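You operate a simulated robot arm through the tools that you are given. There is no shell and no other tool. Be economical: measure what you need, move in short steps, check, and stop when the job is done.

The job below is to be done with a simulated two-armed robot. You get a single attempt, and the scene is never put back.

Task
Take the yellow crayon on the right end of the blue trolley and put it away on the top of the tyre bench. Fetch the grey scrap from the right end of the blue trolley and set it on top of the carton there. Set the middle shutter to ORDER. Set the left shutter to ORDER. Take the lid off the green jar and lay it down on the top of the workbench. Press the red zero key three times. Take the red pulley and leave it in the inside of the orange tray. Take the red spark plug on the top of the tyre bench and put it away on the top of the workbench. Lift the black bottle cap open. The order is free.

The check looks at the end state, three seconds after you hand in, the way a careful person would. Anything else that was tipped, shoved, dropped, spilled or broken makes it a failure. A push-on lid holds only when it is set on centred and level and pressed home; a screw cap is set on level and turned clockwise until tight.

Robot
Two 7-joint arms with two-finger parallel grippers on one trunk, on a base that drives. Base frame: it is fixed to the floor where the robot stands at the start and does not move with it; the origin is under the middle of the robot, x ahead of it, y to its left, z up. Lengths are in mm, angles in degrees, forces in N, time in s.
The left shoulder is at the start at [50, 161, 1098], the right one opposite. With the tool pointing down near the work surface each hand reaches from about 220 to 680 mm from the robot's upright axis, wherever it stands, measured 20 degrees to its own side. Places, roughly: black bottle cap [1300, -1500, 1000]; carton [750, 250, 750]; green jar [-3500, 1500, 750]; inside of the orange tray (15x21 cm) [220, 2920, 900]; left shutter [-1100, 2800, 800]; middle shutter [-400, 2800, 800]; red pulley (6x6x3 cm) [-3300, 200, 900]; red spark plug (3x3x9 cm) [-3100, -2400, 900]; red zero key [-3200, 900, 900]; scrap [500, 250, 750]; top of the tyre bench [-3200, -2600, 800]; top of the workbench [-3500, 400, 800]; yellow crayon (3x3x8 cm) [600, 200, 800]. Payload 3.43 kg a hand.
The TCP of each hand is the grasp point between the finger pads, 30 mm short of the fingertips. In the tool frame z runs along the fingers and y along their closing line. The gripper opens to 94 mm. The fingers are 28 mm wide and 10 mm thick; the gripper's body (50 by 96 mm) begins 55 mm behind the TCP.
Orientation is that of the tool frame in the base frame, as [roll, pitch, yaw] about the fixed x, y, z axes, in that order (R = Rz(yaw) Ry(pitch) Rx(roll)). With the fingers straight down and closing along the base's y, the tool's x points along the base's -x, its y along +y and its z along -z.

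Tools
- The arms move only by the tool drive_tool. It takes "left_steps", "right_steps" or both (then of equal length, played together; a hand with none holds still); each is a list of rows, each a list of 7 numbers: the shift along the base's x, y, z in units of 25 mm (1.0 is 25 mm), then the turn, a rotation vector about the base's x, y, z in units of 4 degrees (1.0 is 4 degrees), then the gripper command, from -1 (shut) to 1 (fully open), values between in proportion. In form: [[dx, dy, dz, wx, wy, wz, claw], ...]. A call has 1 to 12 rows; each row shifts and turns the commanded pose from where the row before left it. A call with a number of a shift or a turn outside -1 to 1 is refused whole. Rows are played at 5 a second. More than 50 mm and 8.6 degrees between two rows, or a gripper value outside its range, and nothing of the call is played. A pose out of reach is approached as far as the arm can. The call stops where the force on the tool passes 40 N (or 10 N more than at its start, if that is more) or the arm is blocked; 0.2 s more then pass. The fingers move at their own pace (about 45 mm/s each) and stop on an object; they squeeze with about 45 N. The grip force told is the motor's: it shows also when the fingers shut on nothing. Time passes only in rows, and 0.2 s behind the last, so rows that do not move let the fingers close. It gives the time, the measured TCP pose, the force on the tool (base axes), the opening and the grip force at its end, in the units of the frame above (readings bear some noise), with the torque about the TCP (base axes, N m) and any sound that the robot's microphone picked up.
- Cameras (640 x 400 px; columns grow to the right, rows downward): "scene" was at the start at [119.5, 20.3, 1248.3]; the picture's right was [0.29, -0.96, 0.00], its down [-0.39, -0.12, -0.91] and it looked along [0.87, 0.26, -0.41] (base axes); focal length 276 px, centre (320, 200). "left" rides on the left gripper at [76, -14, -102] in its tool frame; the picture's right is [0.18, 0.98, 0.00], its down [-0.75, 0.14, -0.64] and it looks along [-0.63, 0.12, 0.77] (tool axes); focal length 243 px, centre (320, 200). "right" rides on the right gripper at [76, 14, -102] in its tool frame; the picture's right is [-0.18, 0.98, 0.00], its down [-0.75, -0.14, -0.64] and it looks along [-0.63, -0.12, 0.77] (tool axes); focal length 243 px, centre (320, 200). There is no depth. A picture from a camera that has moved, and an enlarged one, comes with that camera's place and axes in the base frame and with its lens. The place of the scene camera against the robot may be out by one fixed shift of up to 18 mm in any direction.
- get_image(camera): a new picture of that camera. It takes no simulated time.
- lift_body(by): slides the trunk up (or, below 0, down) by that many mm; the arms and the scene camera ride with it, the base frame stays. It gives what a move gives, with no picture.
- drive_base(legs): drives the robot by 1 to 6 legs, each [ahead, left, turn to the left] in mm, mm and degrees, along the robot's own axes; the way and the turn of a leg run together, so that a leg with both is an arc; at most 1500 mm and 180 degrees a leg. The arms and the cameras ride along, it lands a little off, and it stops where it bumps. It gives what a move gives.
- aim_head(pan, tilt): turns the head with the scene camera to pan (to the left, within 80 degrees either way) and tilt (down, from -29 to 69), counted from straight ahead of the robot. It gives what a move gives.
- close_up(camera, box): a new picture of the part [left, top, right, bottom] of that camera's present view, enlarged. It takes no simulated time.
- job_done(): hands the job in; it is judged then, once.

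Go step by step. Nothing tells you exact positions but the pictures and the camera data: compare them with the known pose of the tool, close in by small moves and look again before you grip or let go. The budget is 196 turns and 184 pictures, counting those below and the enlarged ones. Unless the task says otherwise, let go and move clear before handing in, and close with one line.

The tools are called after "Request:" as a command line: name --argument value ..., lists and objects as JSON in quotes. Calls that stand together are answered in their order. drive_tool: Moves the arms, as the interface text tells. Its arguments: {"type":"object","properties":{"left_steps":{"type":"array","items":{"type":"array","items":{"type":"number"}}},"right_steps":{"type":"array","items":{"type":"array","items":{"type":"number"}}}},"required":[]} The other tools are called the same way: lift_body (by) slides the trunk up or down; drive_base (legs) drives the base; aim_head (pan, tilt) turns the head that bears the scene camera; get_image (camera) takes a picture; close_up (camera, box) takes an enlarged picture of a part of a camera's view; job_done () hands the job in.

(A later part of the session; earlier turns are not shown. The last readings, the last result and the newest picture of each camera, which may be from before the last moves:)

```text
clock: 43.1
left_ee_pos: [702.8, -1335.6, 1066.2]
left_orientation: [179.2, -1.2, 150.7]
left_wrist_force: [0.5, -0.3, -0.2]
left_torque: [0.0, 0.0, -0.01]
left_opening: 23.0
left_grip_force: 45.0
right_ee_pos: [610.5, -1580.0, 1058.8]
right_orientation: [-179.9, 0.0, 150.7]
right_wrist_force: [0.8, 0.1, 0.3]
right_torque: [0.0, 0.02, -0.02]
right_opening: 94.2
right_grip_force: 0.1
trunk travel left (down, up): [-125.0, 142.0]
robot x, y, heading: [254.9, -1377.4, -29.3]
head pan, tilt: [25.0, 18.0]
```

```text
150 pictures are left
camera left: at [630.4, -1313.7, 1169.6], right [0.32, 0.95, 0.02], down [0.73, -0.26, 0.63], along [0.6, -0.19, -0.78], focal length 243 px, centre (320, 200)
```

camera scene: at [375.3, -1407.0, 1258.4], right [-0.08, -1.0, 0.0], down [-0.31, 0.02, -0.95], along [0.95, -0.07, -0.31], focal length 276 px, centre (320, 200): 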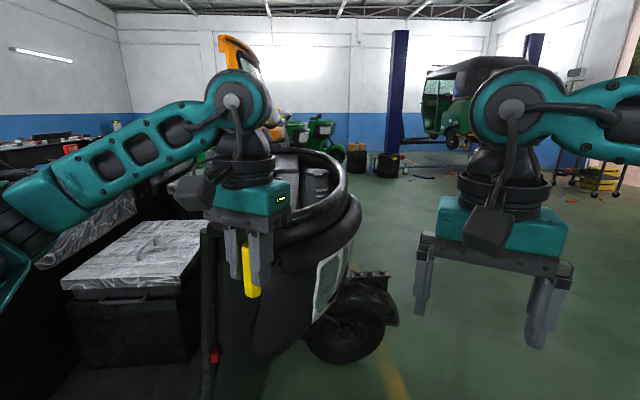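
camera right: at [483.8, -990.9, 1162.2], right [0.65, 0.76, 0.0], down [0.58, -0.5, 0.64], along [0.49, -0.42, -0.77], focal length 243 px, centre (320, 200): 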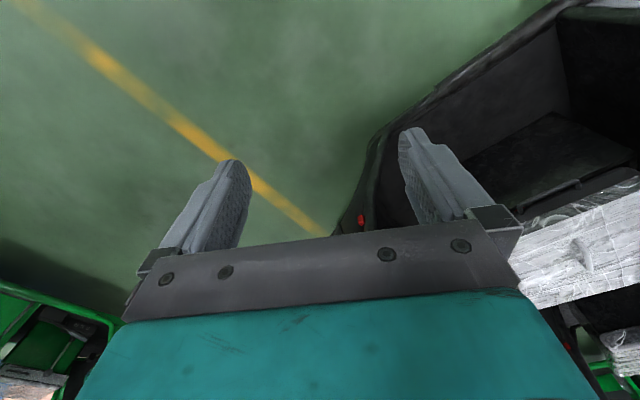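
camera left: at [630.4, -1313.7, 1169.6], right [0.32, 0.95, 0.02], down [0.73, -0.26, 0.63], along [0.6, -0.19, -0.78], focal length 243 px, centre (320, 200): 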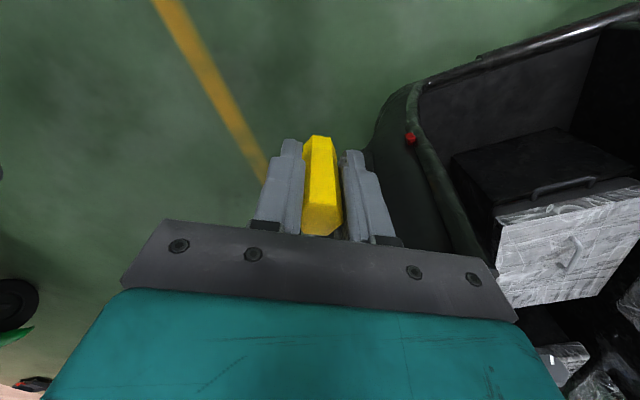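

The bottle is around (1330,-1460,1010), behind the cockpit rim. I'll raise the trunk so both hands clear the rim and approach facing +x.

Request:
lift_body --by 140

Request:
drive_base --legs '[[0, 0, 29], [300, -170, 0]]'

Request:
aim_head --pan 5 --tilt 25

Request:
get_image --camera "scene"

Request:
get_image --camera "right"

Request:
get_image --camera "left"

```text
clock: 44.7
left_ee_pos: [701.6, -1334.5, 1204.9]
left_orientation: [179.3, -1.3, 150.8]
left_wrist_force: [-0.4, -0.2, -0.6]
left_torque: [0.0, 0.0, 0.0]
left_opening: 23.3
left_grip_force: 45.2
right_ee_pos: [612.2, -1580.0, 1197.3]
right_orientation: [-179.9, 0.0, 150.7]
right_wrist_force: [-0.7, 0.5, 0.6]
right_torque: [0.0, 0.0, 0.01]
right_opening: 94.1
right_grip_force: 0.0
trunk travel left (down, up): [-265.0, 2.0]
robot x, y, heading: [255.2, -1374.5, -29.2]
head pan, tilt: [25.0, 18.0]
```

```text
clock: 48.4
left_ee_pos: [928.6, -1287.7, 1205.6]
left_orientation: [179.2, -1.3, -179.7]
left_wrist_force: [0.2, -1.3, -0.1]
left_torque: [0.01, 0.0, 0.0]
left_opening: 23.0
left_grip_force: 45.1
right_ee_pos: [969.4, -1546.9, 1198.3]
right_orientation: [179.9, 0.0, -179.9]
right_wrist_force: [-0.2, 0.5, 0.4]
right_torque: [-0.01, -0.01, -0.01]
right_opening: 93.9
right_grip_force: 0.2
trunk travel left (down, up): [-265.0, 2.0]
robot x, y, heading: [557.6, -1539.2, -0.2]
head pan, tilt: [25.0, 18.0]
```

```text
clock: 49.2
left_ee_pos: [928.7, -1288.0, 1205.5]
left_orientation: [179.3, -1.2, -179.7]
left_wrist_force: [0.0, -1.0, -0.5]
left_torque: [0.0, 0.03, 0.01]
left_opening: 23.0
left_grip_force: 45.3
right_ee_pos: [968.8, -1546.2, 1198.4]
right_orientation: [-179.9, 0.0, -179.8]
right_wrist_force: [0.2, -0.1, 0.6]
right_torque: [0.0, 0.02, 0.02]
right_opening: 93.9
right_grip_force: 0.1
trunk travel left (down, up): [-265.0, 2.0]
robot x, y, heading: [561.7, -1539.9, 0.2]
head pan, tilt: [5.0, 25.0]
```

```text
149 pictures are left
camera scene: at [681.3, -1539.6, 1387.1], right [0.09, -1.0, 0.0], down [-0.42, -0.04, -0.91], along [0.9, 0.08, -0.42], focal length 276 px, centre (320, 200)
```

scene: 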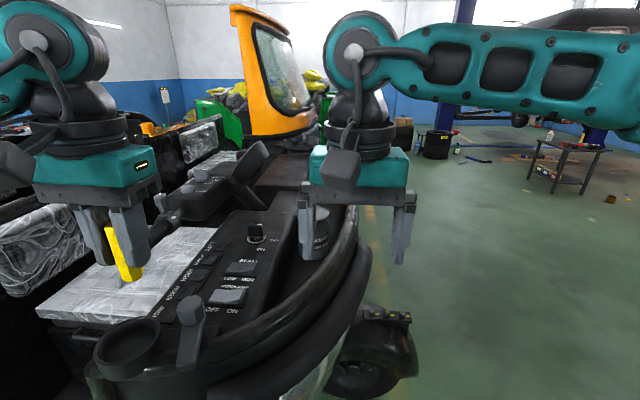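

```text
148 pictures are left
camera right: at [890.4, -1532.6, 1302.0], right [0.18, 0.98, 0.0], down [0.75, -0.14, 0.64], along [0.63, -0.12, -0.77], focal length 243 px, centre (320, 200)
```

right: 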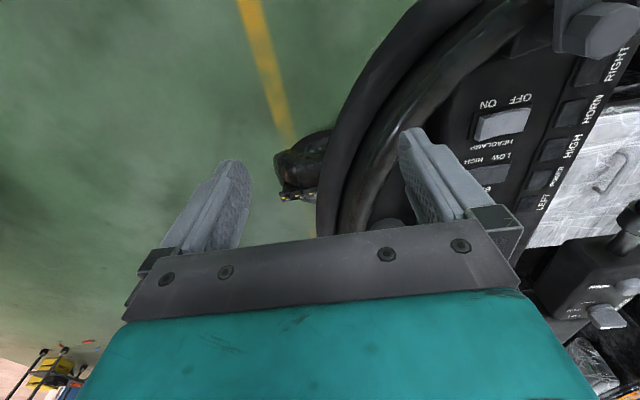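

```text
147 pictures are left
camera left: at [854.2, -1305.6, 1309.6], right [-0.19, 0.98, 0.02], down [0.77, 0.13, 0.63], along [0.61, 0.13, -0.78], focal length 243 px, centre (320, 200)
```

left: 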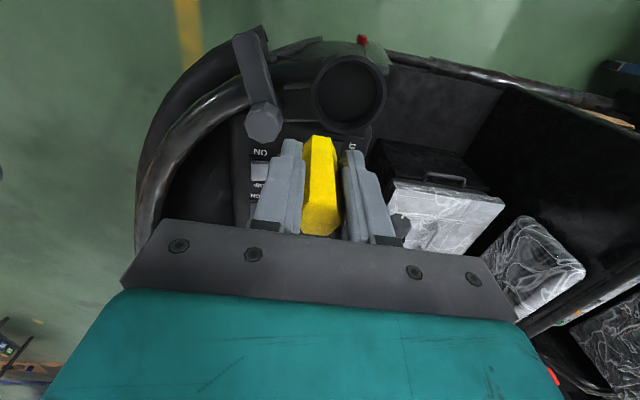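

The washer bottle sits right behind the right gripper. Moving the right hand aside to see it.

Request:
drive_tool --right_steps '[[0, -1, 0, 0, 0, 0, 0.5], [0, -1, 0, 0, 0, 0, 0.3], [0, -1, 0, 0, 0, 0, 0], [0, -1, 0, 0, 0, 0, -0.3], [0, -1, 0, 0, 0, 0, -0.5], [0, -1, 0, 0, 0, 0, -1], [0, 0, 0, 0, 0, 0, -1]]'

Request:
get_image --camera "scene"

Request:
close_up --camera "scene" --box '[240, 180, 400, 280]'

Request:
get_image --camera "right"

```text
clock: 50.9
left_ee_pos: [928.1, -1287.6, 1205.4]
left_orientation: [179.2, -1.2, -179.8]
left_wrist_force: [0.5, 0.3, 0.6]
left_torque: [0.0, 0.0, -0.04]
left_opening: 23.0
left_grip_force: 44.9
right_ee_pos: [968.0, -1697.9, 1198.9]
right_orientation: [-179.9, 0.0, -179.9]
right_wrist_force: [0.1, 0.0, -0.3]
right_torque: [0.02, 0.0, -0.01]
right_opening: 0.0
right_grip_force: 24.8
trunk travel left (down, up): [-265.0, 2.0]
robot x, y, heading: [556.4, -1540.0, 0.2]
head pan, tilt: [5.0, 25.0]
```

```text
146 pictures are left
camera scene: at [681.3, -1539.4, 1387.0], right [0.09, -1.0, 0.0], down [-0.42, -0.04, -0.91], along [0.9, 0.08, -0.42], focal length 276 px, centre (320, 200)
```

scene: 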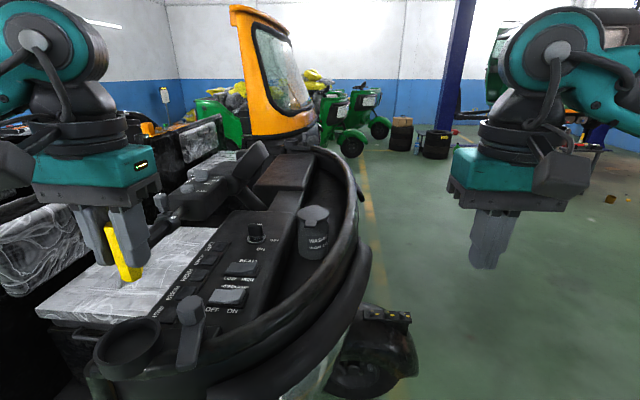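

```text
4.00 times, centred on (320, 230) of scene
camera zoom: at [681.3, -1539.4, 1387.0], right [0.09, -1.0, 0.0], down [-0.42, -0.04, -0.91], along [0.9, 0.08, -0.42], focal length 1106 px, centre (320, 80)
```

zoom: 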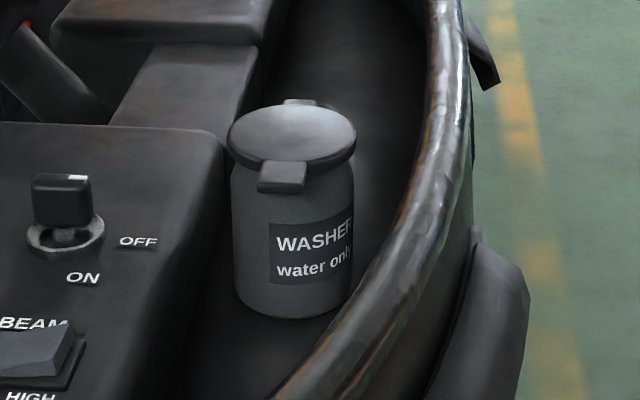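

```text
144 pictures are left
camera right: at [890.4, -1682.7, 1302.2], right [0.18, 0.98, 0.0], down [0.75, -0.14, 0.64], along [0.63, -0.12, -0.77], focal length 243 px, centre (320, 200)
```

right: 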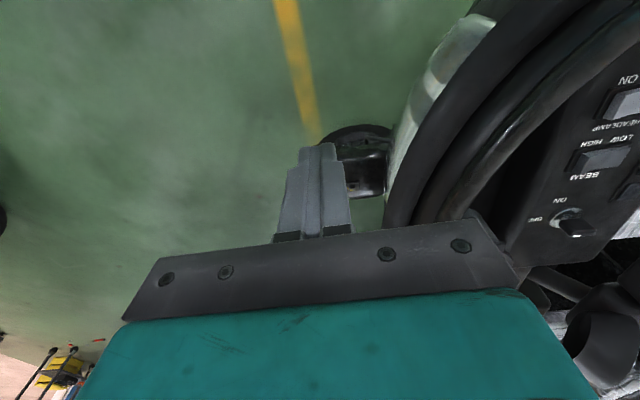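

Lid centre is about (1334,-1465,1045), with a front tab and rear hinge. I'll pull the left hand back and drive 120 mm closer.

Request:
drive_tool --left_steps '[[-1, 0, 0.4, 0, 0, 0, -1], [-1, 0, 0.4, 0, 0, 0, -1], [-1, 0, 0.4, 0, 0, 0, -1], [-1, 0, 0, 0, 0, 0, -1], [-1, 0, 0, 0, 0, 0, -1]]'

Request:
drive_base --legs '[[120, 0, 0]]'

Request:
get_image --camera "scene"

Request:
close_up --camera "scene" --box '[240, 200, 400, 300]'

```text
clock: 52.0
left_ee_pos: [804.2, -1287.8, 1234.1]
left_orientation: [179.2, -1.2, -179.7]
left_wrist_force: [0.0, 0.2, 0.2]
left_torque: [-0.02, -0.01, 0.05]
left_opening: 23.2
left_grip_force: 44.7
right_ee_pos: [968.4, -1696.8, 1198.9]
right_orientation: [-180.0, 0.0, -179.9]
right_wrist_force: [0.1, -0.1, -0.4]
right_torque: [-0.03, -0.02, -0.03]
right_opening: 0.0
right_grip_force: 32.3
trunk travel left (down, up): [-265.0, 2.0]
robot x, y, heading: [554.3, -1545.2, 0.0]
head pan, tilt: [5.0, 25.0]
```

```text
clock: 53.3
left_ee_pos: [922.8, -1288.6, 1234.2]
left_orientation: [179.3, -1.3, -179.8]
left_wrist_force: [1.0, -0.2, 0.3]
left_torque: [-0.02, -0.02, -0.02]
left_opening: 23.0
left_grip_force: 44.5
right_ee_pos: [1087.1, -1696.7, 1198.7]
right_orientation: [180.0, 0.0, -179.9]
right_wrist_force: [-0.7, -0.2, -0.4]
right_torque: [0.0, 0.01, 0.01]
right_opening: 0.1
right_grip_force: 33.1
trunk travel left (down, up): [-265.0, 2.0]
robot x, y, heading: [679.9, -1536.1, 0.1]
head pan, tilt: [5.0, 25.0]
```

```text
143 pictures are left
camera scene: at [800.6, -1539.6, 1386.9], right [0.09, -1.0, 0.0], down [-0.42, -0.04, -0.91], along [0.9, 0.08, -0.42], focal length 276 px, centre (320, 200)
```

scene: 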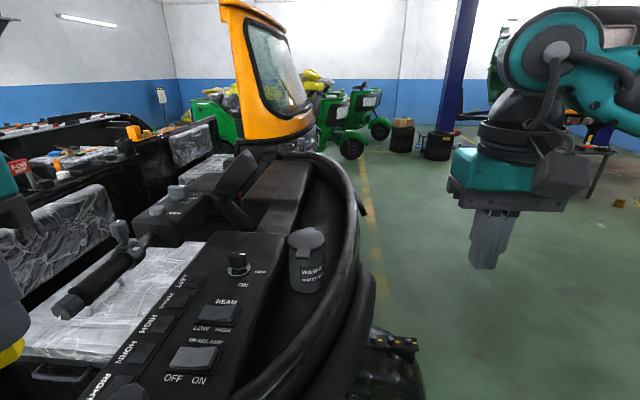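

```text
4.00 times, centred on (320, 250) of scene
camera zoom: at [800.6, -1539.6, 1386.9], right [0.09, -1.0, 0.0], down [-0.42, -0.04, -0.91], along [0.9, 0.08, -0.42], focal length 1106 px, centre (320, 0)
```

zoom: 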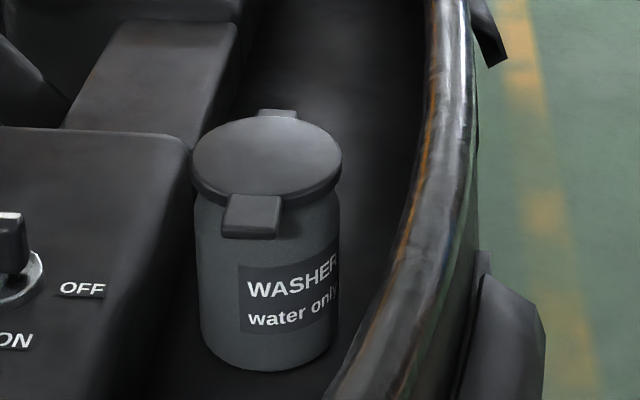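

Lid refined: centre (1315,-1465,1050), tab at about (1263,-1463), hinge along the far side. Bringing the right hand above.

Request:
drive_tool --right_steps '[[0.5, 0.93, -0.2, 0, 0, 0, 0.3], [0.5, 0.93, -0.2, 0, 0, 0, 0.3], [0.5, 0.93, -0.2, 0, 0, 0, 0.3], [0.5, 0.93, -0.2, 0, 0, 0, 0.3], [0.5, 0.93, -0.2, 0, 0, 0, 0.3], [0.5, 0.93, -0.2, 0, 0, 0, 0.3], [0.5, 0.93, -0.2, 0, 0, 0, 0.3], [0.5, 0.93, -0.2, 0, 0, 0, 0.3], [0.5, 0.93, -0.2, 0, 0, 0, 0.3], [0.5, 0.93, -0.2, 0, 0, 0, 0.3]]'

Request:
get_image --camera "right"

Request:
get_image --camera "scene"

```text
clock: 55.5
left_ee_pos: [922.1, -1288.1, 1235.1]
left_orientation: [179.2, -1.1, -179.8]
left_wrist_force: [-0.3, -0.2, -0.6]
left_torque: [-0.03, 0.01, -0.03]
left_opening: 23.0
left_grip_force: 44.7
right_ee_pos: [1211.9, -1464.4, 1147.9]
right_orientation: [-179.9, 0.0, -179.9]
right_wrist_force: [-0.1, 0.2, -0.4]
right_torque: [0.0, -0.04, -0.02]
right_opening: 61.2
right_grip_force: 0.1
trunk travel left (down, up): [-265.0, 2.0]
robot x, y, heading: [677.1, -1538.4, 0.2]
head pan, tilt: [5.0, 25.0]
```

```text
141 pictures are left
camera right: at [1133.7, -1450.7, 1251.0], right [0.18, 0.98, 0.0], down [0.75, -0.14, 0.64], along [0.63, -0.12, -0.77], focal length 243 px, centre (320, 200)
```

right: 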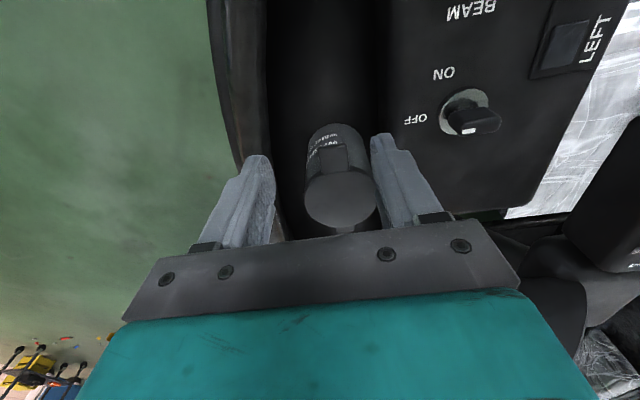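

```text
140 pictures are left
camera scene: at [799.5, -1538.6, 1387.0], right [0.09, -1.0, 0.0], down [-0.42, -0.04, -0.91], along [0.9, 0.08, -0.42], focal length 276 px, centre (320, 200)
```

scene: 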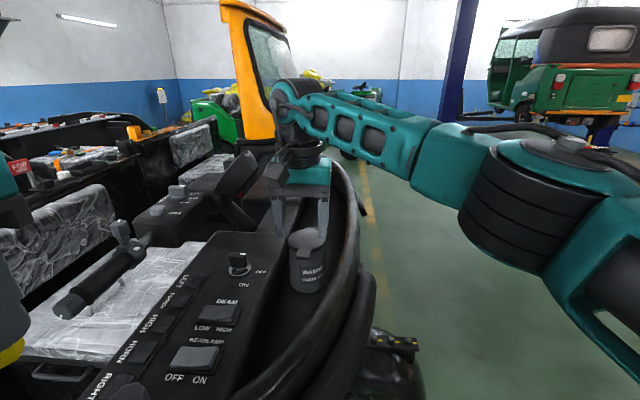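

Request:
close_up --camera "right" --box '[260, 100, 420, 250]'

```text
2.67 times, centred on (340, 175) of right
camera zoom: at [1133.7, -1450.7, 1251.0], right [0.18, 0.98, 0.0], down [0.75, -0.14, 0.64], along [0.63, -0.12, -0.77], focal length 647 px, centre (267, 267)
```

zoom: 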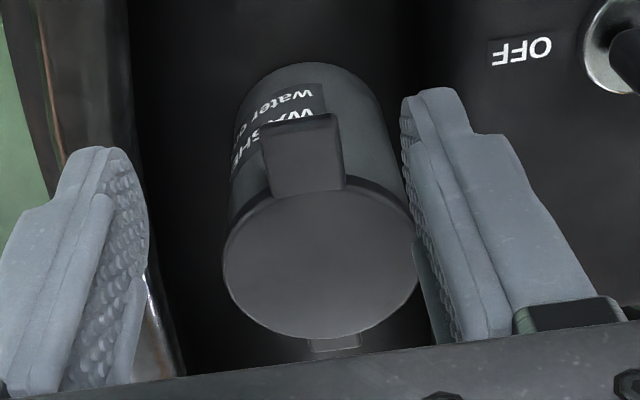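

Tab at x≈1240–1262, y≈-1461, ~27 mm wide. Moving above it with a 45 mm opening, stopping short to check.

Request:
drive_tool --right_steps '[[0.65, 0.06, 0, 0, 0, 0, 0], [0.65, 0.06, -0.5, 0, 0, 0, 0], [0, 0, -1, 0, 0, 0, 0], [0, 0, -1, 0, 0, 0, 0], [0, 0, 0, 0, 0, 0, 0]]'

Request:
close_up --camera "right" --box '[220, 90, 420, 250]'

Request:
close_up --camera "scene" --box '[260, 180, 360, 300]'

```text
clock: 56.7
left_ee_pos: [922.5, -1287.9, 1234.7]
left_orientation: [179.1, -1.2, -179.8]
left_wrist_force: [0.1, 0.8, -0.4]
left_torque: [-0.02, 0.02, -0.02]
left_opening: 23.1
left_grip_force: 45.6
right_ee_pos: [1238.5, -1470.0, 1091.6]
right_orientation: [-179.9, 0.1, -179.9]
right_wrist_force: [-1.0, 0.1, 0.1]
right_torque: [0.01, 0.01, -0.03]
right_opening: 46.9
right_grip_force: 0.0
right hand out of reach, approached as far as the arm can: row 2
trunk travel left (down, up): [-265.0, 2.0]
robot x, y, heading: [677.1, -1536.8, 0.3]
head pan, tilt: [5.0, 25.0]
```

```text
2.50 times, centred on (320, 170) of right
camera zoom: at [1161.0, -1454.4, 1194.0], right [0.18, 0.98, 0.0], down [0.75, -0.14, 0.64], along [0.63, -0.12, -0.77], focal length 606 px, centre (320, 275)
```

zoom: 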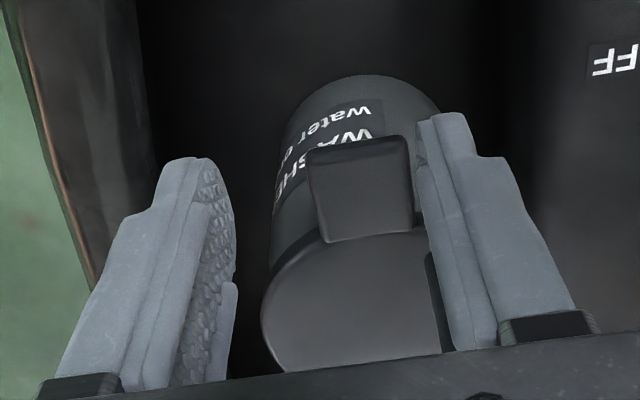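

```text
3.33 times, centred on (310, 240) of scene
camera zoom: at [799.5, -1539.6, 1387.1], right [0.09, -1.0, 0.0], down [-0.42, -0.04, -0.91], along [0.9, 0.08, -0.42], focal length 921 px, centre (353, 67)
```

zoom: 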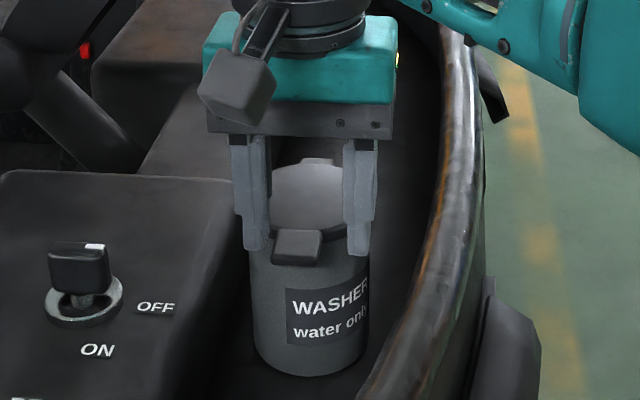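

The reach is too short for the opening arc. I'll raise the hand and check floor clearance before driving another 100 mm.

Request:
drive_tool --right_steps '[[0, 0.3, 1, 0, 0, 0, 0], [-1, 0, 1, 0, 0, 0, 0], [-1, 0, 1, 0, 0, 0, 0], [-1, 0, 0, 0, 0, 0, 0], [-1, 0, 0, 0, 0, 0, 0]]'

Request:
aim_head --pan 0 --tilt 65

Request:
get_image --camera "scene"

```text
clock: 57.9
left_ee_pos: [921.0, -1285.9, 1235.2]
left_orientation: [179.2, -1.2, -179.8]
left_wrist_force: [-0.5, 0.0, -0.7]
left_torque: [-0.02, 0.0, 0.0]
left_opening: 22.9
left_grip_force: 45.0
right_ee_pos: [1136.7, -1460.5, 1166.5]
right_orientation: [-179.9, 0.1, -179.9]
right_wrist_force: [0.0, -0.7, 0.1]
right_torque: [0.02, 0.0, 0.0]
right_opening: 46.7
right_grip_force: 0.0
trunk travel left (down, up): [-265.0, 2.0]
robot x, y, heading: [674.3, -1543.1, 0.0]
head pan, tilt: [5.0, 25.0]
```

```text
clock: 59.0
left_ee_pos: [921.6, -1288.7, 1235.9]
left_orientation: [179.2, -1.1, -179.8]
left_wrist_force: [-0.6, -0.1, -0.1]
left_torque: [-0.02, 0.01, 0.0]
left_opening: 23.2
left_grip_force: 45.5
right_ee_pos: [1138.5, -1459.0, 1167.7]
right_orientation: [-179.9, 0.0, -179.9]
right_wrist_force: [0.0, 0.8, -0.2]
right_torque: [-0.02, 0.0, 0.0]
right_opening: 46.9
right_grip_force: 0.1
trunk travel left (down, up): [-265.0, 2.0]
robot x, y, heading: [674.3, -1540.2, 0.2]
head pan, tilt: [0.0, 65.0]
```

```text
136 pictures are left
camera scene: at [768.5, -1547.7, 1331.5], right [0.0, -1.0, 0.0], down [-0.91, 0.0, -0.42], along [0.42, 0.0, -0.91], focal length 276 px, centre (320, 200)
```

scene: 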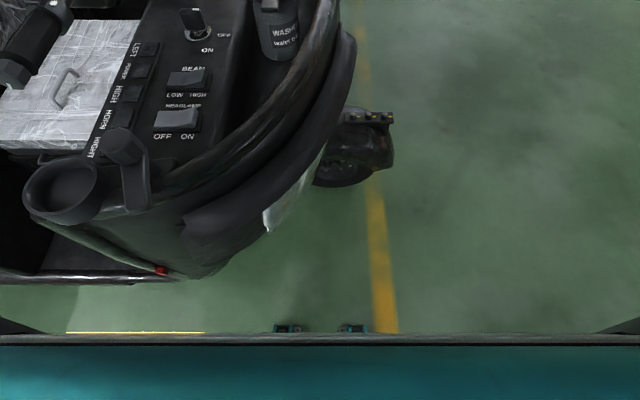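

Base front is near x≈755 and the vehicle's nose starts past 870 outside our width. Driving 90 mm.

Request:
drive_base --legs '[[90, 0, 0]]'

Request:
get_image --camera "scene"

Request:
get_image --camera "right"

```text
clock: 60.0
left_ee_pos: [1011.9, -1287.4, 1233.3]
left_orientation: [179.2, -1.2, -179.7]
left_wrist_force: [-0.4, 0.0, 0.2]
left_torque: [-0.04, 0.01, -0.01]
left_opening: 23.2
left_grip_force: 45.0
right_ee_pos: [1228.0, -1459.0, 1166.5]
right_orientation: [-179.9, 0.0, -179.8]
right_wrist_force: [1.0, -0.5, -0.3]
right_torque: [0.01, 0.01, 0.04]
right_opening: 47.1
right_grip_force: 0.1
trunk travel left (down, up): [-265.0, 2.0]
robot x, y, heading: [762.8, -1540.2, 0.6]
head pan, tilt: [0.0, 65.0]
```

```text
135 pictures are left
camera scene: at [858.8, -1547.2, 1331.3], right [0.0, -1.0, 0.0], down [-0.91, 0.0, -0.42], along [0.42, 0.0, -0.91], focal length 276 px, centre (320, 200)
```

scene: 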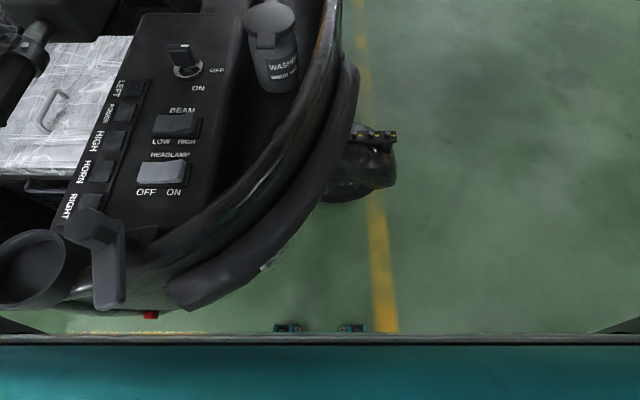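

```text
134 pictures are left
camera right: at [1150.5, -1445.1, 1269.8], right [0.18, 0.98, 0.0], down [0.75, -0.14, 0.64], along [0.63, -0.12, -0.77], focal length 243 px, centre (320, 200)
```

right: 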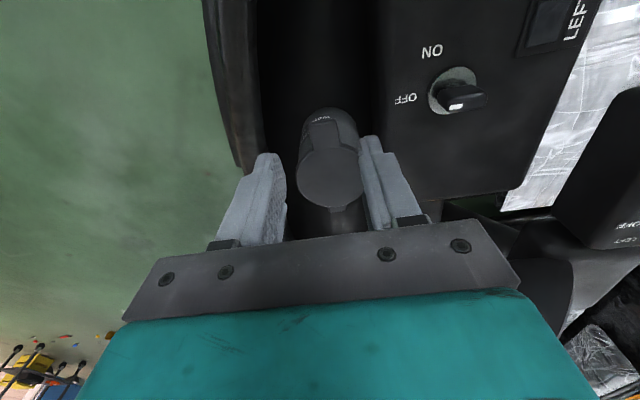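

Positions agree: tab centre (1250,-1460). Descending onto it.

Request:
drive_tool --right_steps '[[0.72, -0.04, -1, 0, 0, 0, 0], [0, 0, -1, 0, 0, 0, 0], [0, 0, -1, 0, 0, 0, 0], [0, 0, -0.9, 0, 0, 0, 0], [0, 0, 0, 0, 0, 0, 0]]'

Request:
aim_head --pan 8 --tilt 35

Request:
close_up --camera "right" --box '[220, 90, 420, 250]'

Request:
get_image --camera "scene"

```text
clock: 61.2
left_ee_pos: [1011.8, -1288.7, 1234.5]
left_orientation: [179.2, -1.3, -179.8]
left_wrist_force: [-0.4, -0.1, 0.2]
left_torque: [-0.05, -0.01, 0.0]
left_opening: 23.3
left_grip_force: 44.6
right_ee_pos: [1244.0, -1458.2, 1069.6]
right_orientation: [-180.0, 0.0, -179.9]
right_wrist_force: [0.4, 0.3, 0.9]
right_torque: [-0.01, 0.0, 0.0]
right_opening: 47.1
right_grip_force: 0.1
trunk travel left (down, up): [-265.0, 2.0]
robot x, y, heading: [766.9, -1541.8, 0.2]
head pan, tilt: [0.0, 65.0]
```

```text
clock: 62.2
left_ee_pos: [1011.6, -1286.0, 1235.1]
left_orientation: [179.1, -1.3, -179.7]
left_wrist_force: [0.0, -0.3, -0.9]
left_torque: [0.02, 0.0, -0.01]
left_opening: 23.3
left_grip_force: 45.1
right_ee_pos: [1244.9, -1459.4, 1069.7]
right_orientation: [-180.0, 0.0, -179.8]
right_wrist_force: [0.2, 0.0, 1.1]
right_torque: [-0.01, -0.02, -0.01]
right_opening: 47.1
right_grip_force: 0.0
trunk travel left (down, up): [-265.0, 2.0]
robot x, y, heading: [764.7, -1544.6, 0.3]
head pan, tilt: [8.0, 35.0]
```

```text
2.50 times, centred on (320, 170) of right
camera zoom: at [1167.4, -1444.8, 1173.1], right [0.18, 0.98, 0.0], down [0.75, -0.14, 0.64], along [0.63, -0.12, -0.77], focal length 606 px, centre (320, 275)
```

zoom: 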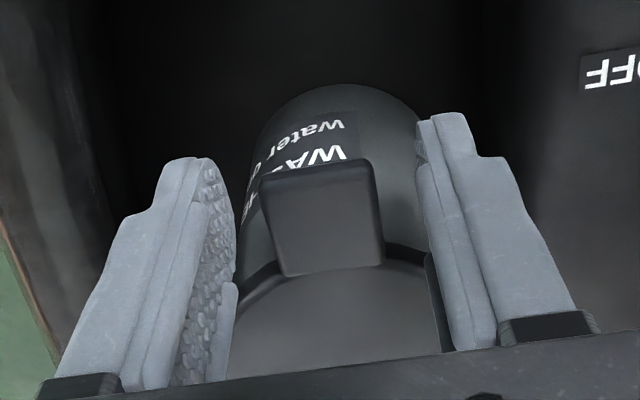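

```text
132 pictures are left
camera scene: at [884.4, -1534.9, 1371.2], right [0.14, -0.99, 0.0], down [-0.57, -0.08, -0.82], along [0.81, 0.12, -0.57], focal length 276 px, centre (320, 200)
```

scene: 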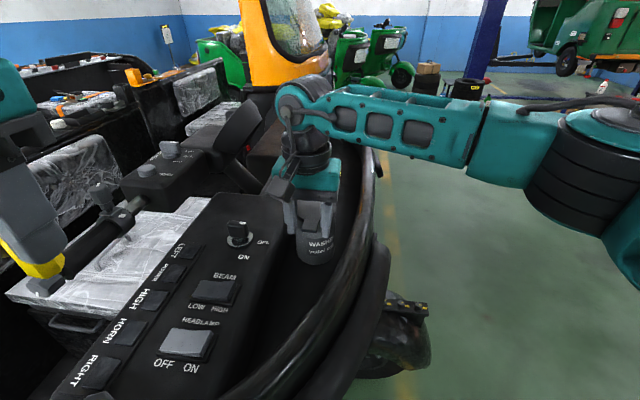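

Tab is centred between fingertips. Down 4 mm and close.

Request:
drive_tool --right_steps '[[0.08, -0.06, -0.2, 0, 0, 0, 0], [0, 0, 0, 0, 0, 0, -0.4], [0, 0, 0, 0, 0, 0, -1], [0, 0, 0, 0, 0, 0, -1], [0, 0, 0, 0, 0, 0, -1]]'

Request:
close_up --camera "scene" --box '[260, 150, 380, 270]'

```text
clock: 63.4
left_ee_pos: [1011.3, -1286.0, 1235.1]
left_orientation: [179.3, -1.3, -179.7]
left_wrist_force: [-1.5, 0.3, 0.0]
left_torque: [-0.01, -0.02, -0.03]
left_opening: 23.2
left_grip_force: 44.7
right_ee_pos: [1247.4, -1459.3, 1064.4]
right_orientation: [-180.0, 0.1, -179.8]
right_wrist_force: [1.9, 8.2, 0.3]
right_torque: [0.23, -0.19, -0.18]
right_opening: 27.7
right_grip_force: 45.0
trunk travel left (down, up): [-265.0, 2.0]
robot x, y, heading: [766.0, -1541.2, 0.2]
head pan, tilt: [8.0, 35.0]
```

```text
3.33 times, centred on (320, 210) of scene
camera zoom: at [884.6, -1533.8, 1371.3], right [0.14, -0.99, 0.0], down [-0.57, -0.08, -0.82], along [0.81, 0.12, -0.57], focal length 921 px, centre (320, 167)
```

zoom: 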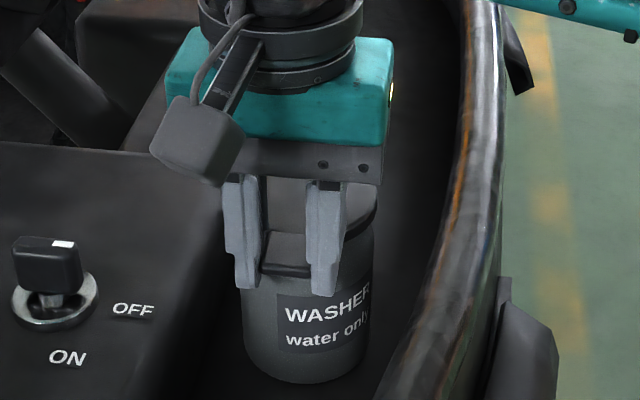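

Tab gripped. Lifting along the hinge arc (first ~32°).

Request:
drive_tool --right_steps '[[0.04, 0, 0.51, 0, 0, 0, -1], [0.11, 0, 0.5, 0, 0, 0, -1], [0.18, 0, 0.48, 0, 0, 0, -1], [0.24, 0, 0.46, 0, 0, 0, -1]]'

Request:
close_up --camera "scene" --box '[260, 150, 380, 270]'

```text
clock: 64.4
left_ee_pos: [1010.9, -1285.0, 1233.7]
left_orientation: [179.3, -1.3, -179.7]
left_wrist_force: [-0.6, -0.5, -0.7]
left_torque: [0.03, -0.01, 0.0]
left_opening: 23.3
left_grip_force: 45.3
right_ee_pos: [1260.6, -1459.6, 1112.9]
right_orientation: [-179.9, -0.2, -179.6]
right_wrist_force: [-8.4, 10.5, -10.8]
right_torque: [0.13, 1.47, -0.65]
right_opening: 27.3
right_grip_force: 45.2
trunk travel left (down, up): [-265.0, 2.0]
robot x, y, heading: [765.5, -1542.3, 0.2]
head pan, tilt: [8.0, 35.0]
```

```text
3.33 times, centred on (320, 210) of scene
camera zoom: at [884.4, -1533.3, 1371.2], right [0.14, -0.99, 0.0], down [-0.57, -0.08, -0.82], along [0.81, 0.12, -0.57], focal length 921 px, centre (320, 167)
```

zoom: 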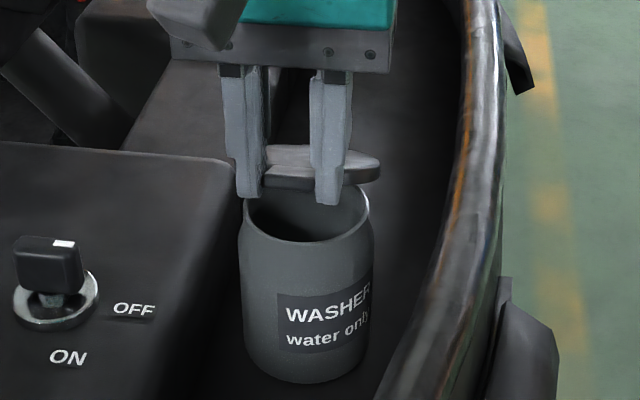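

It's opening. Continuing the arc.

Request:
drive_tool --right_steps '[[0.3, 0, 0.41, 0, 0, 0, -1], [0.36, 0, 0.37, 0, 0, 0, -1], [0.4, 0, 0.32, 0, 0, 0, -1], [0.44, 0, 0.26, 0, 0, 0, -1], [0.48, 0, 0.19, 0, 0, 0, -1]]'

Request:
close_up --camera "scene" --box '[260, 120, 380, 270]'

```text
clock: 65.6
left_ee_pos: [1007.9, -1286.0, 1235.0]
left_orientation: [179.3, -1.0, -179.7]
left_wrist_force: [-0.2, 0.1, -0.4]
left_torque: [0.0, 0.0, 0.0]
left_opening: 23.2
left_grip_force: 44.6
right_ee_pos: [1307.2, -1459.6, 1155.0]
right_orientation: [-179.9, 0.0, -179.4]
right_wrist_force: [-17.7, 12.5, 7.6]
right_torque: [-0.18, 1.56, -0.59]
right_opening: 27.4
right_grip_force: 44.7
trunk travel left (down, up): [-265.0, 2.0]
robot x, y, heading: [763.7, -1538.8, 0.3]
head pan, tilt: [8.0, 35.0]
```

```text
2.67 times, centred on (320, 195) of scene
camera zoom: at [881.1, -1533.0, 1371.8], right [0.14, -0.99, 0.0], down [-0.57, -0.08, -0.82], along [0.81, 0.12, -0.57], focal length 737 px, centre (320, 213)
```

zoom: 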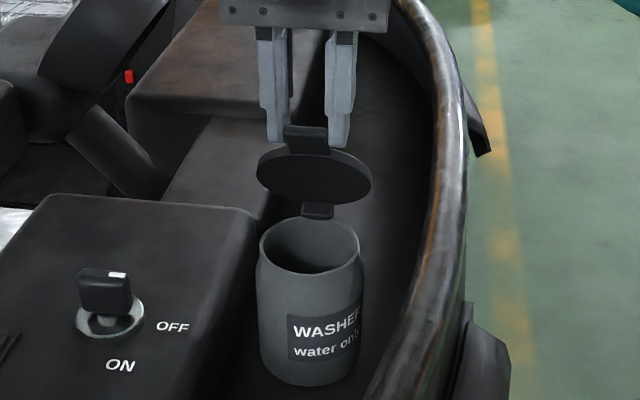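

Almost vertical; continuing past vertical.

Request:
drive_tool --right_steps '[[0.5, 0, 0.12, 0, 0, 0, -1], [0.51, 0, 0.05, 0, 0, 0, -1], [0.51, 0, -0.02, 0, 0, 0, -1], [0.51, 0, -0.09, 0, 0, 0, -1], [0.49, 0, -0.16, 0, 0, 0, -1], [0.47, 0, -0.22, 0, 0, 0, -1]]'

Request:
close_up --camera "scene" --box '[260, 120, 380, 270]'

```text
clock: 66.7
left_ee_pos: [1009.9, -1287.6, 1234.9]
left_orientation: [179.2, -1.1, -179.6]
left_wrist_force: [1.0, 0.1, -0.3]
left_torque: [0.04, 0.0, 0.02]
left_opening: 23.2
left_grip_force: 45.1
right_ee_pos: [1318.7, -1459.3, 1157.9]
right_orientation: [179.3, 0.0, -179.2]
right_wrist_force: [-8.9, 6.8, 15.2]
right_torque: [-0.53, 0.57, -0.71]
right_opening: 27.3
right_grip_force: 44.5
right hand out of reach, approached as far as the arm can: row 2, 3, 4, 5
trunk travel left (down, up): [-265.0, 2.0]
robot x, y, heading: [764.2, -1540.3, 0.2]
head pan, tilt: [8.0, 35.0]
stopped in row 5 (right hand): the force on the tool passed its limit at 43 N (the readings are from after the stop); the commanded pose is now the measured one
```

```text
2.67 times, centred on (320, 195) of scene
camera zoom: at [882.5, -1534.7, 1371.5], right [0.14, -0.99, 0.0], down [-0.57, -0.08, -0.82], along [0.81, 0.12, -0.57], focal length 737 px, centre (320, 213)
```

zoom: 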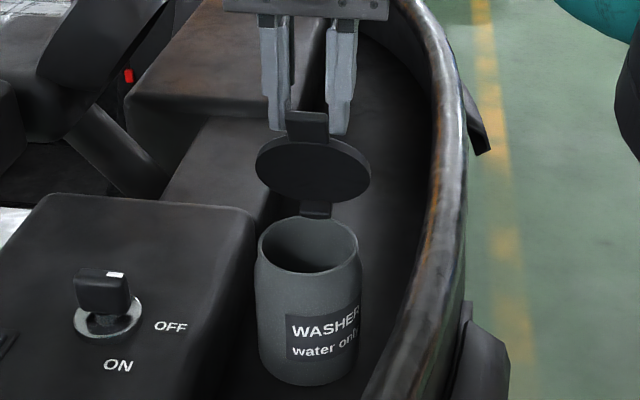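

Reach limit at about 78°. I'll tilt the tool so the wrist comes back while holding the tab, then continue.

Request:
drive_tool --right_steps '[[0, 0, 0, 0, -1, 0, -1], [0, 0, 0, 0, -1, 0, -1], [0.1, 0, 0.02, 0, -1, 0, -1], [0.2, 0, 0.02, 0, -1, 0, -1], [0.3, 0, 0.02, 0, -1, 0, -1], [0.4, 0, 0, 0, -1, 0, -1], [0.4, 0, 0, 0, 0, 0, -1], [0.4, 0, -0.03, 0, 0, 0, -1]]'

Request:
close_up --camera "scene" --box '[260, 120, 380, 270]'

```text
clock: 68.5
left_ee_pos: [1011.1, -1286.2, 1234.1]
left_orientation: [179.2, -1.1, -179.7]
left_wrist_force: [-0.1, 0.1, -1.4]
left_torque: [-0.01, 0.02, -0.01]
left_opening: 22.8
left_grip_force: 44.7
right_ee_pos: [1365.9, -1462.5, 1153.8]
right_orientation: [179.8, 24.1, -179.3]
right_wrist_force: [0.3, 0.2, 0.3]
right_torque: [-0.01, 0.03, -0.02]
right_opening: 0.0
right_grip_force: 32.6
trunk travel left (down, up): [-265.0, 2.0]
robot x, y, heading: [766.9, -1535.7, 0.1]
head pan, tilt: [8.0, 35.0]
```

```text
2.67 times, centred on (320, 195) of scene
camera zoom: at [884.2, -1534.5, 1371.3], right [0.14, -0.99, 0.0], down [-0.57, -0.08, -0.82], along [0.81, 0.12, -0.57], focal length 737 px, centre (320, 213)
```

zoom: 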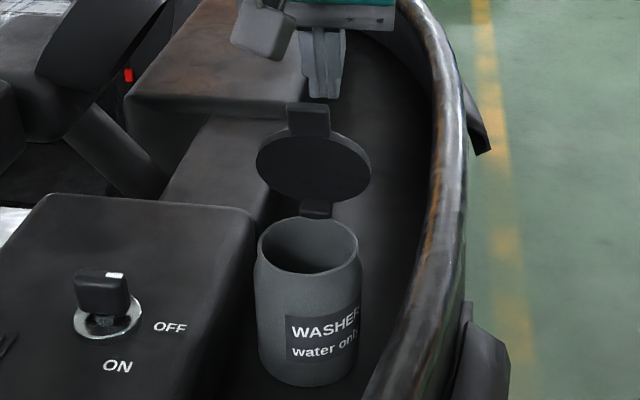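

The tab slipped free but the lid stays at about 80°. I'll bring the closed fingers around to its front and push it beyond vertical.

Request:
drive_tool --right_steps '[[0, 0, 1, 0, 0, 0, -1], [0, 0, 1, 0, 0, 0, -1], [-1, 0, 0, 0, 0, 0, -1], [-1, 0, 0, 0, 0, 0, -1], [-1, 0, 0, 0, 0, 0, -1], [-1, 0, 0, 0, 0, 0, -1], [-1, 0, 0, 0, 0, 0, -1], [0, 0, -1, 0, 0, 0, -1], [0, 0, -1, 0, 0, 0, -1], [0, 0, -1, 0, 0, 0, -1]]'

Request:
close_up --camera "scene" --box '[260, 120, 380, 270]'

```text
clock: 70.7
left_ee_pos: [1011.2, -1286.9, 1233.5]
left_orientation: [179.2, -1.1, -179.7]
left_wrist_force: [-0.3, 0.0, -0.8]
left_torque: [-0.01, 0.04, 0.01]
left_opening: 23.3
left_grip_force: 44.9
right_ee_pos: [1241.7, -1461.0, 1130.3]
right_orientation: [179.7, 24.0, -179.5]
right_wrist_force: [0.4, 0.6, -1.1]
right_torque: [0.0, 0.0, 0.03]
right_opening: 0.0
right_grip_force: 33.0
trunk travel left (down, up): [-265.0, 2.0]
robot x, y, heading: [761.9, -1540.3, 0.4]
head pan, tilt: [8.0, 35.0]
```

```text
2.67 times, centred on (320, 195) of scene
camera zoom: at [884.7, -1534.8, 1371.3], right [0.14, -0.99, 0.0], down [-0.57, -0.08, -0.82], along [0.81, 0.12, -0.57], focal length 737 px, centre (320, 213)
```

zoom: 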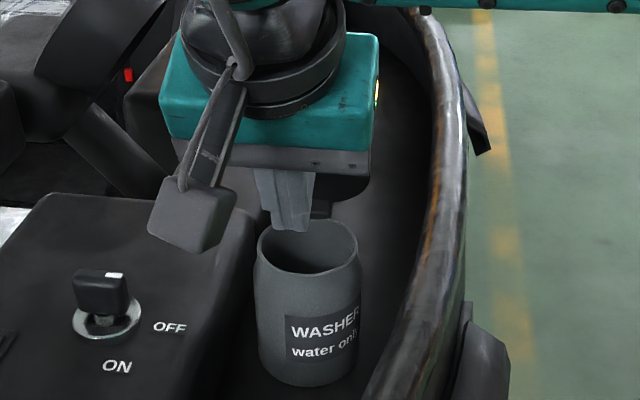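

Now pushing forward until the lid goes past vertical.

Request:
drive_tool --right_steps '[[1, 0, 0, 0, 0, 0, -1], [1, 0, 0, 0, 0, 0, -1], [1, 0, 0, 0, 0, 0, -1], [0.6, 0, 0, 0, 0, 0, -1], [0.5, 0, 0, 0, 0, 0, -1], [0, 0, 0, 0, 0, 0, -1]]'

```text
clock: 72.1
left_ee_pos: [1011.3, -1287.3, 1234.7]
left_orientation: [179.1, -1.2, -179.8]
left_wrist_force: [-0.1, -0.6, -0.8]
left_torque: [-0.01, -0.03, 0.0]
left_opening: 23.1
left_grip_force: 44.7
right_ee_pos: [1343.9, -1461.5, 1130.7]
right_orientation: [179.8, 24.0, -179.3]
right_wrist_force: [-0.6, -0.5, 0.4]
right_torque: [0.0, 0.02, -0.02]
right_opening: 0.2
right_grip_force: 32.9
trunk travel left (down, up): [-265.0, 2.0]
robot x, y, heading: [767.9, -1543.1, -0.1]
head pan, tilt: [8.0, 35.0]
```

Request:
drive_tool --right_steps '[[-1, 0, 0, 0, 0, 0, -1], [-1, 0, 0, 0, 0, 0, -1], [-1, 0, 0.5, 0, 0, 0, -1], [-1, 0, 1, 0, 0, 0, -1], [-1, 0, 1, 0, 0, 0, -1], [-1, -0.5, 1, 0, 0, 0, -1], [-1, -1, 0, 0, 0, 0, -1], [0, -1, 0, 0, 0, 0, -1], [0, -1, 0, 0, 0, 0, -1]]'

Request:
close_up --camera "scene" --box '[260, 120, 380, 270]'

```text
clock: 74.1
left_ee_pos: [1010.8, -1288.6, 1234.6]
left_orientation: [179.1, -1.2, -179.7]
left_wrist_force: [-0.5, -0.5, -0.5]
left_torque: [0.02, -0.04, -0.03]
left_opening: 23.2
left_grip_force: 45.2
right_ee_pos: [1168.8, -1550.4, 1220.5]
right_orientation: [179.8, 24.1, -179.3]
right_wrist_force: [0.3, 0.0, 0.2]
right_torque: [-0.04, -0.01, 0.02]
right_opening: 0.0
right_grip_force: 32.9
trunk travel left (down, up): [-265.0, 2.0]
robot x, y, heading: [768.0, -1538.6, 0.5]
head pan, tilt: [8.0, 35.0]
```

```text
2.67 times, centred on (320, 195) of scene
camera zoom: at [884.3, -1535.5, 1371.3], right [0.14, -0.99, 0.0], down [-0.57, -0.08, -0.82], along [0.81, 0.12, -0.57], focal length 737 px, centre (320, 213)
```

zoom: 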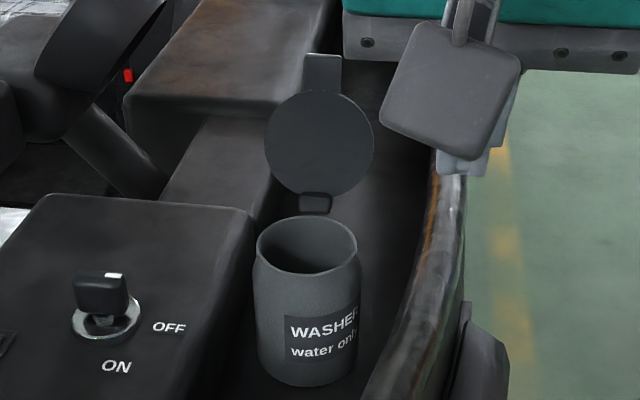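

The cap is open past vertical. I'll straighten the right tool, retreat and head for the tyre bench.

Request:
drive_tool --right_steps '[[-1, 0, 0, 0, 1, 0, -1], [-1, 0, 0, 0, 1, 0, -1], [-1, 0, 0, 0, 1, 0, -1], [0, 0, 0, 0, 1, 0, -1], [0, 0, 0, 0, 1, 0, 0], [0, 0, 0, 0, 1, 0, 0.5]]'

Request:
drive_base --legs '[[-600, 0, 0], [0, 0, 180], [1400, 0, 0]]'

Request:
lift_body --by -140

Request:
aim_head --pan 15 --tilt 12

Request:
get_image --camera "scene"

```text
clock: 75.5
left_ee_pos: [1011.7, -1286.4, 1234.6]
left_orientation: [179.2, -1.2, -179.7]
left_wrist_force: [0.0, -0.2, -0.1]
left_torque: [0.0, -0.04, 0.0]
left_opening: 23.0
left_grip_force: 45.3
right_ee_pos: [1093.9, -1550.0, 1218.8]
right_orientation: [179.5, 0.0, -179.4]
right_wrist_force: [0.0, -0.9, 0.8]
right_torque: [0.03, 0.01, 0.0]
right_opening: 49.0
right_grip_force: 0.1
trunk travel left (down, up): [-265.0, 2.0]
robot x, y, heading: [768.2, -1542.0, 0.5]
head pan, tilt: [8.0, 35.0]
```

```text
clock: 92.9
left_ee_pos: [-1461.3, -1858.4, 1233.5]
left_orientation: [179.1, -1.2, 2.1]
left_wrist_force: [0.2, -0.1, -0.1]
left_torque: [0.0, -0.03, -0.03]
left_opening: 23.3
left_grip_force: 45.2
right_ee_pos: [-1551.9, -1599.7, 1218.2]
right_orientation: [179.4, -0.1, 2.4]
right_wrist_force: [0.0, 0.5, 0.5]
right_torque: [0.03, -0.02, -0.02]
right_opening: 70.1
right_grip_force: 0.1
trunk travel left (down, up): [-265.0, 2.0]
robot x, y, heading: [-1223.4, -1599.3, -177.9]
head pan, tilt: [8.0, 35.0]
```

```text
clock: 94.5
left_ee_pos: [-1460.7, -1860.3, 1095.4]
left_orientation: [179.2, -1.1, 2.2]
left_wrist_force: [0.4, 0.1, -0.4]
left_torque: [0.01, -0.01, 0.0]
left_opening: 23.0
left_grip_force: 45.0
right_ee_pos: [-1551.7, -1600.2, 1078.2]
right_orientation: [179.5, 0.0, 2.4]
right_wrist_force: [-0.1, -0.2, 0.0]
right_torque: [0.03, 0.03, 0.0]
right_opening: 70.6
right_grip_force: 0.1
trunk travel left (down, up): [-125.0, 142.0]
robot x, y, heading: [-1227.4, -1602.5, -178.1]
head pan, tilt: [8.0, 35.0]
```

```text
clock: 95.4
left_ee_pos: [-1460.5, -1860.0, 1094.9]
left_orientation: [179.1, -1.2, 2.0]
left_wrist_force: [1.1, 0.5, -0.4]
left_torque: [-0.03, -0.01, 0.02]
left_opening: 23.2
left_grip_force: 45.0
right_ee_pos: [-1551.5, -1598.7, 1078.6]
right_orientation: [179.6, 0.0, 2.4]
right_wrist_force: [0.6, 0.5, 0.8]
right_torque: [0.01, -0.01, -0.04]
right_opening: 70.4
right_grip_force: 0.0
trunk travel left (down, up): [-125.0, 142.0]
robot x, y, heading: [-1222.2, -1601.9, -177.9]
head pan, tilt: [15.0, 12.0]
```

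```text
124 pictures are left
camera scene: at [-1362.0, -1633.1, 1268.1], right [-0.29, 0.96, 0.0], down [0.2, 0.06, -0.98], along [-0.94, -0.29, -0.21], focal length 276 px, centre (320, 200)
```

scene: 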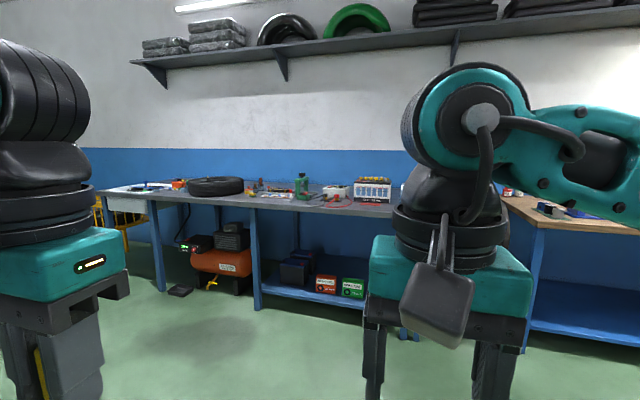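

Tyre bench is along the -x wall. Zooming for the spark plug and free space.

Request:
close_up --camera "scene" --box '[90, 150, 400, 230]'

Request:
drive_base --legs '[[1000, 400, 0]]'

Request:
aim_head --pan 15 --tilt 25

Request:
get_image --camera "scene"

```text
2.06 times, centred on (245, 190) of scene
camera zoom: at [-1362.0, -1633.1, 1268.1], right [-0.29, 0.96, 0.0], down [0.2, 0.06, -0.98], along [-0.94, -0.29, -0.21], focal length 571 px, centre (475, 221)
```

zoom: 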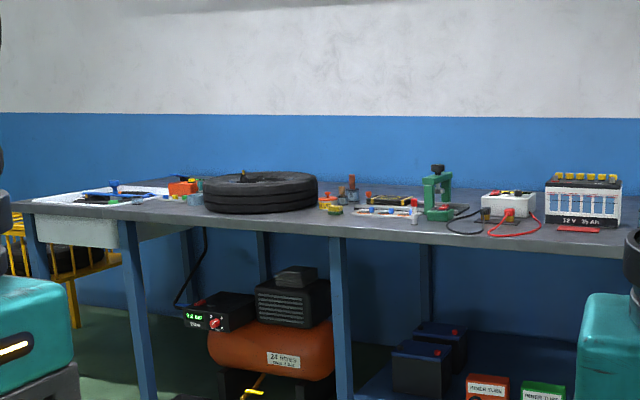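

```text
clock: 100.9
left_ee_pos: [-2437.2, -2291.4, 1093.2]
left_orientation: [179.2, -1.2, 1.7]
left_wrist_force: [0.4, 0.8, -0.1]
left_torque: [0.01, 0.04, 0.01]
left_opening: 23.0
left_grip_force: 44.9
right_ee_pos: [-2526.6, -2029.1, 1079.7]
right_orientation: [179.5, 0.1, 2.0]
right_wrist_force: [-0.2, -1.1, 0.1]
right_torque: [0.0, 0.02, 0.0]
right_opening: 70.7
right_grip_force: 0.1
trunk travel left (down, up): [-125.0, 142.0]
robot x, y, heading: [-2200.0, -2031.6, -178.5]
head pan, tilt: [15.0, 12.0]
```

```text
clock: 101.6
left_ee_pos: [-2436.8, -2290.8, 1095.3]
left_orientation: [179.2, -1.2, 1.8]
left_wrist_force: [-0.1, 0.2, -0.9]
left_torque: [-0.01, 0.02, 0.02]
left_opening: 23.0
left_grip_force: 44.7
right_ee_pos: [-2526.5, -2028.3, 1077.3]
right_orientation: [179.5, 0.1, 1.9]
right_wrist_force: [0.0, -0.1, -0.2]
right_torque: [0.01, 0.01, 0.0]
right_opening: 70.4
right_grip_force: 0.0
trunk travel left (down, up): [-125.0, 142.0]
robot x, y, heading: [-2198.3, -2030.3, -178.3]
head pan, tilt: [15.0, 25.0]
```

```text
122 pictures are left
camera scene: at [-2335.6, -2064.5, 1247.1], right [-0.29, 0.96, 0.0], down [0.4, 0.12, -0.91], along [-0.87, -0.26, -0.42], focal length 276 px, centre (320, 200)
```

scene: 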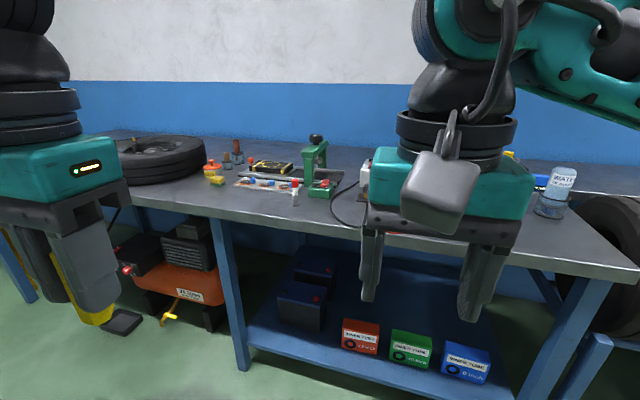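

Request:
close_up --camera "scene" --box '[190, 120, 370, 230]'

```text
3.56 times, centred on (280, 175) of scene
camera zoom: at [-2335.6, -2064.5, 1247.1], right [-0.29, 0.96, 0.0], down [0.4, 0.12, -0.91], along [-0.87, -0.26, -0.42], focal length 983 px, centre (462, 289)
```

zoom: 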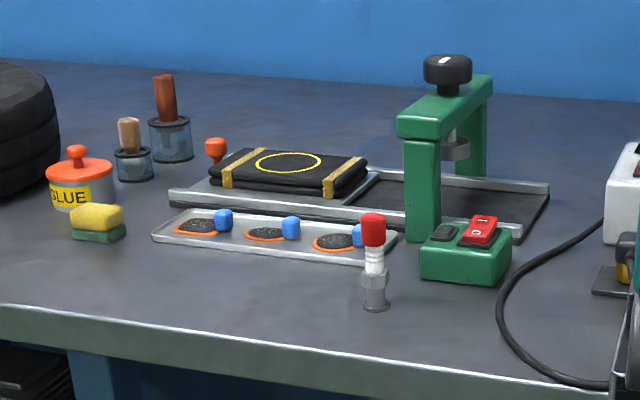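

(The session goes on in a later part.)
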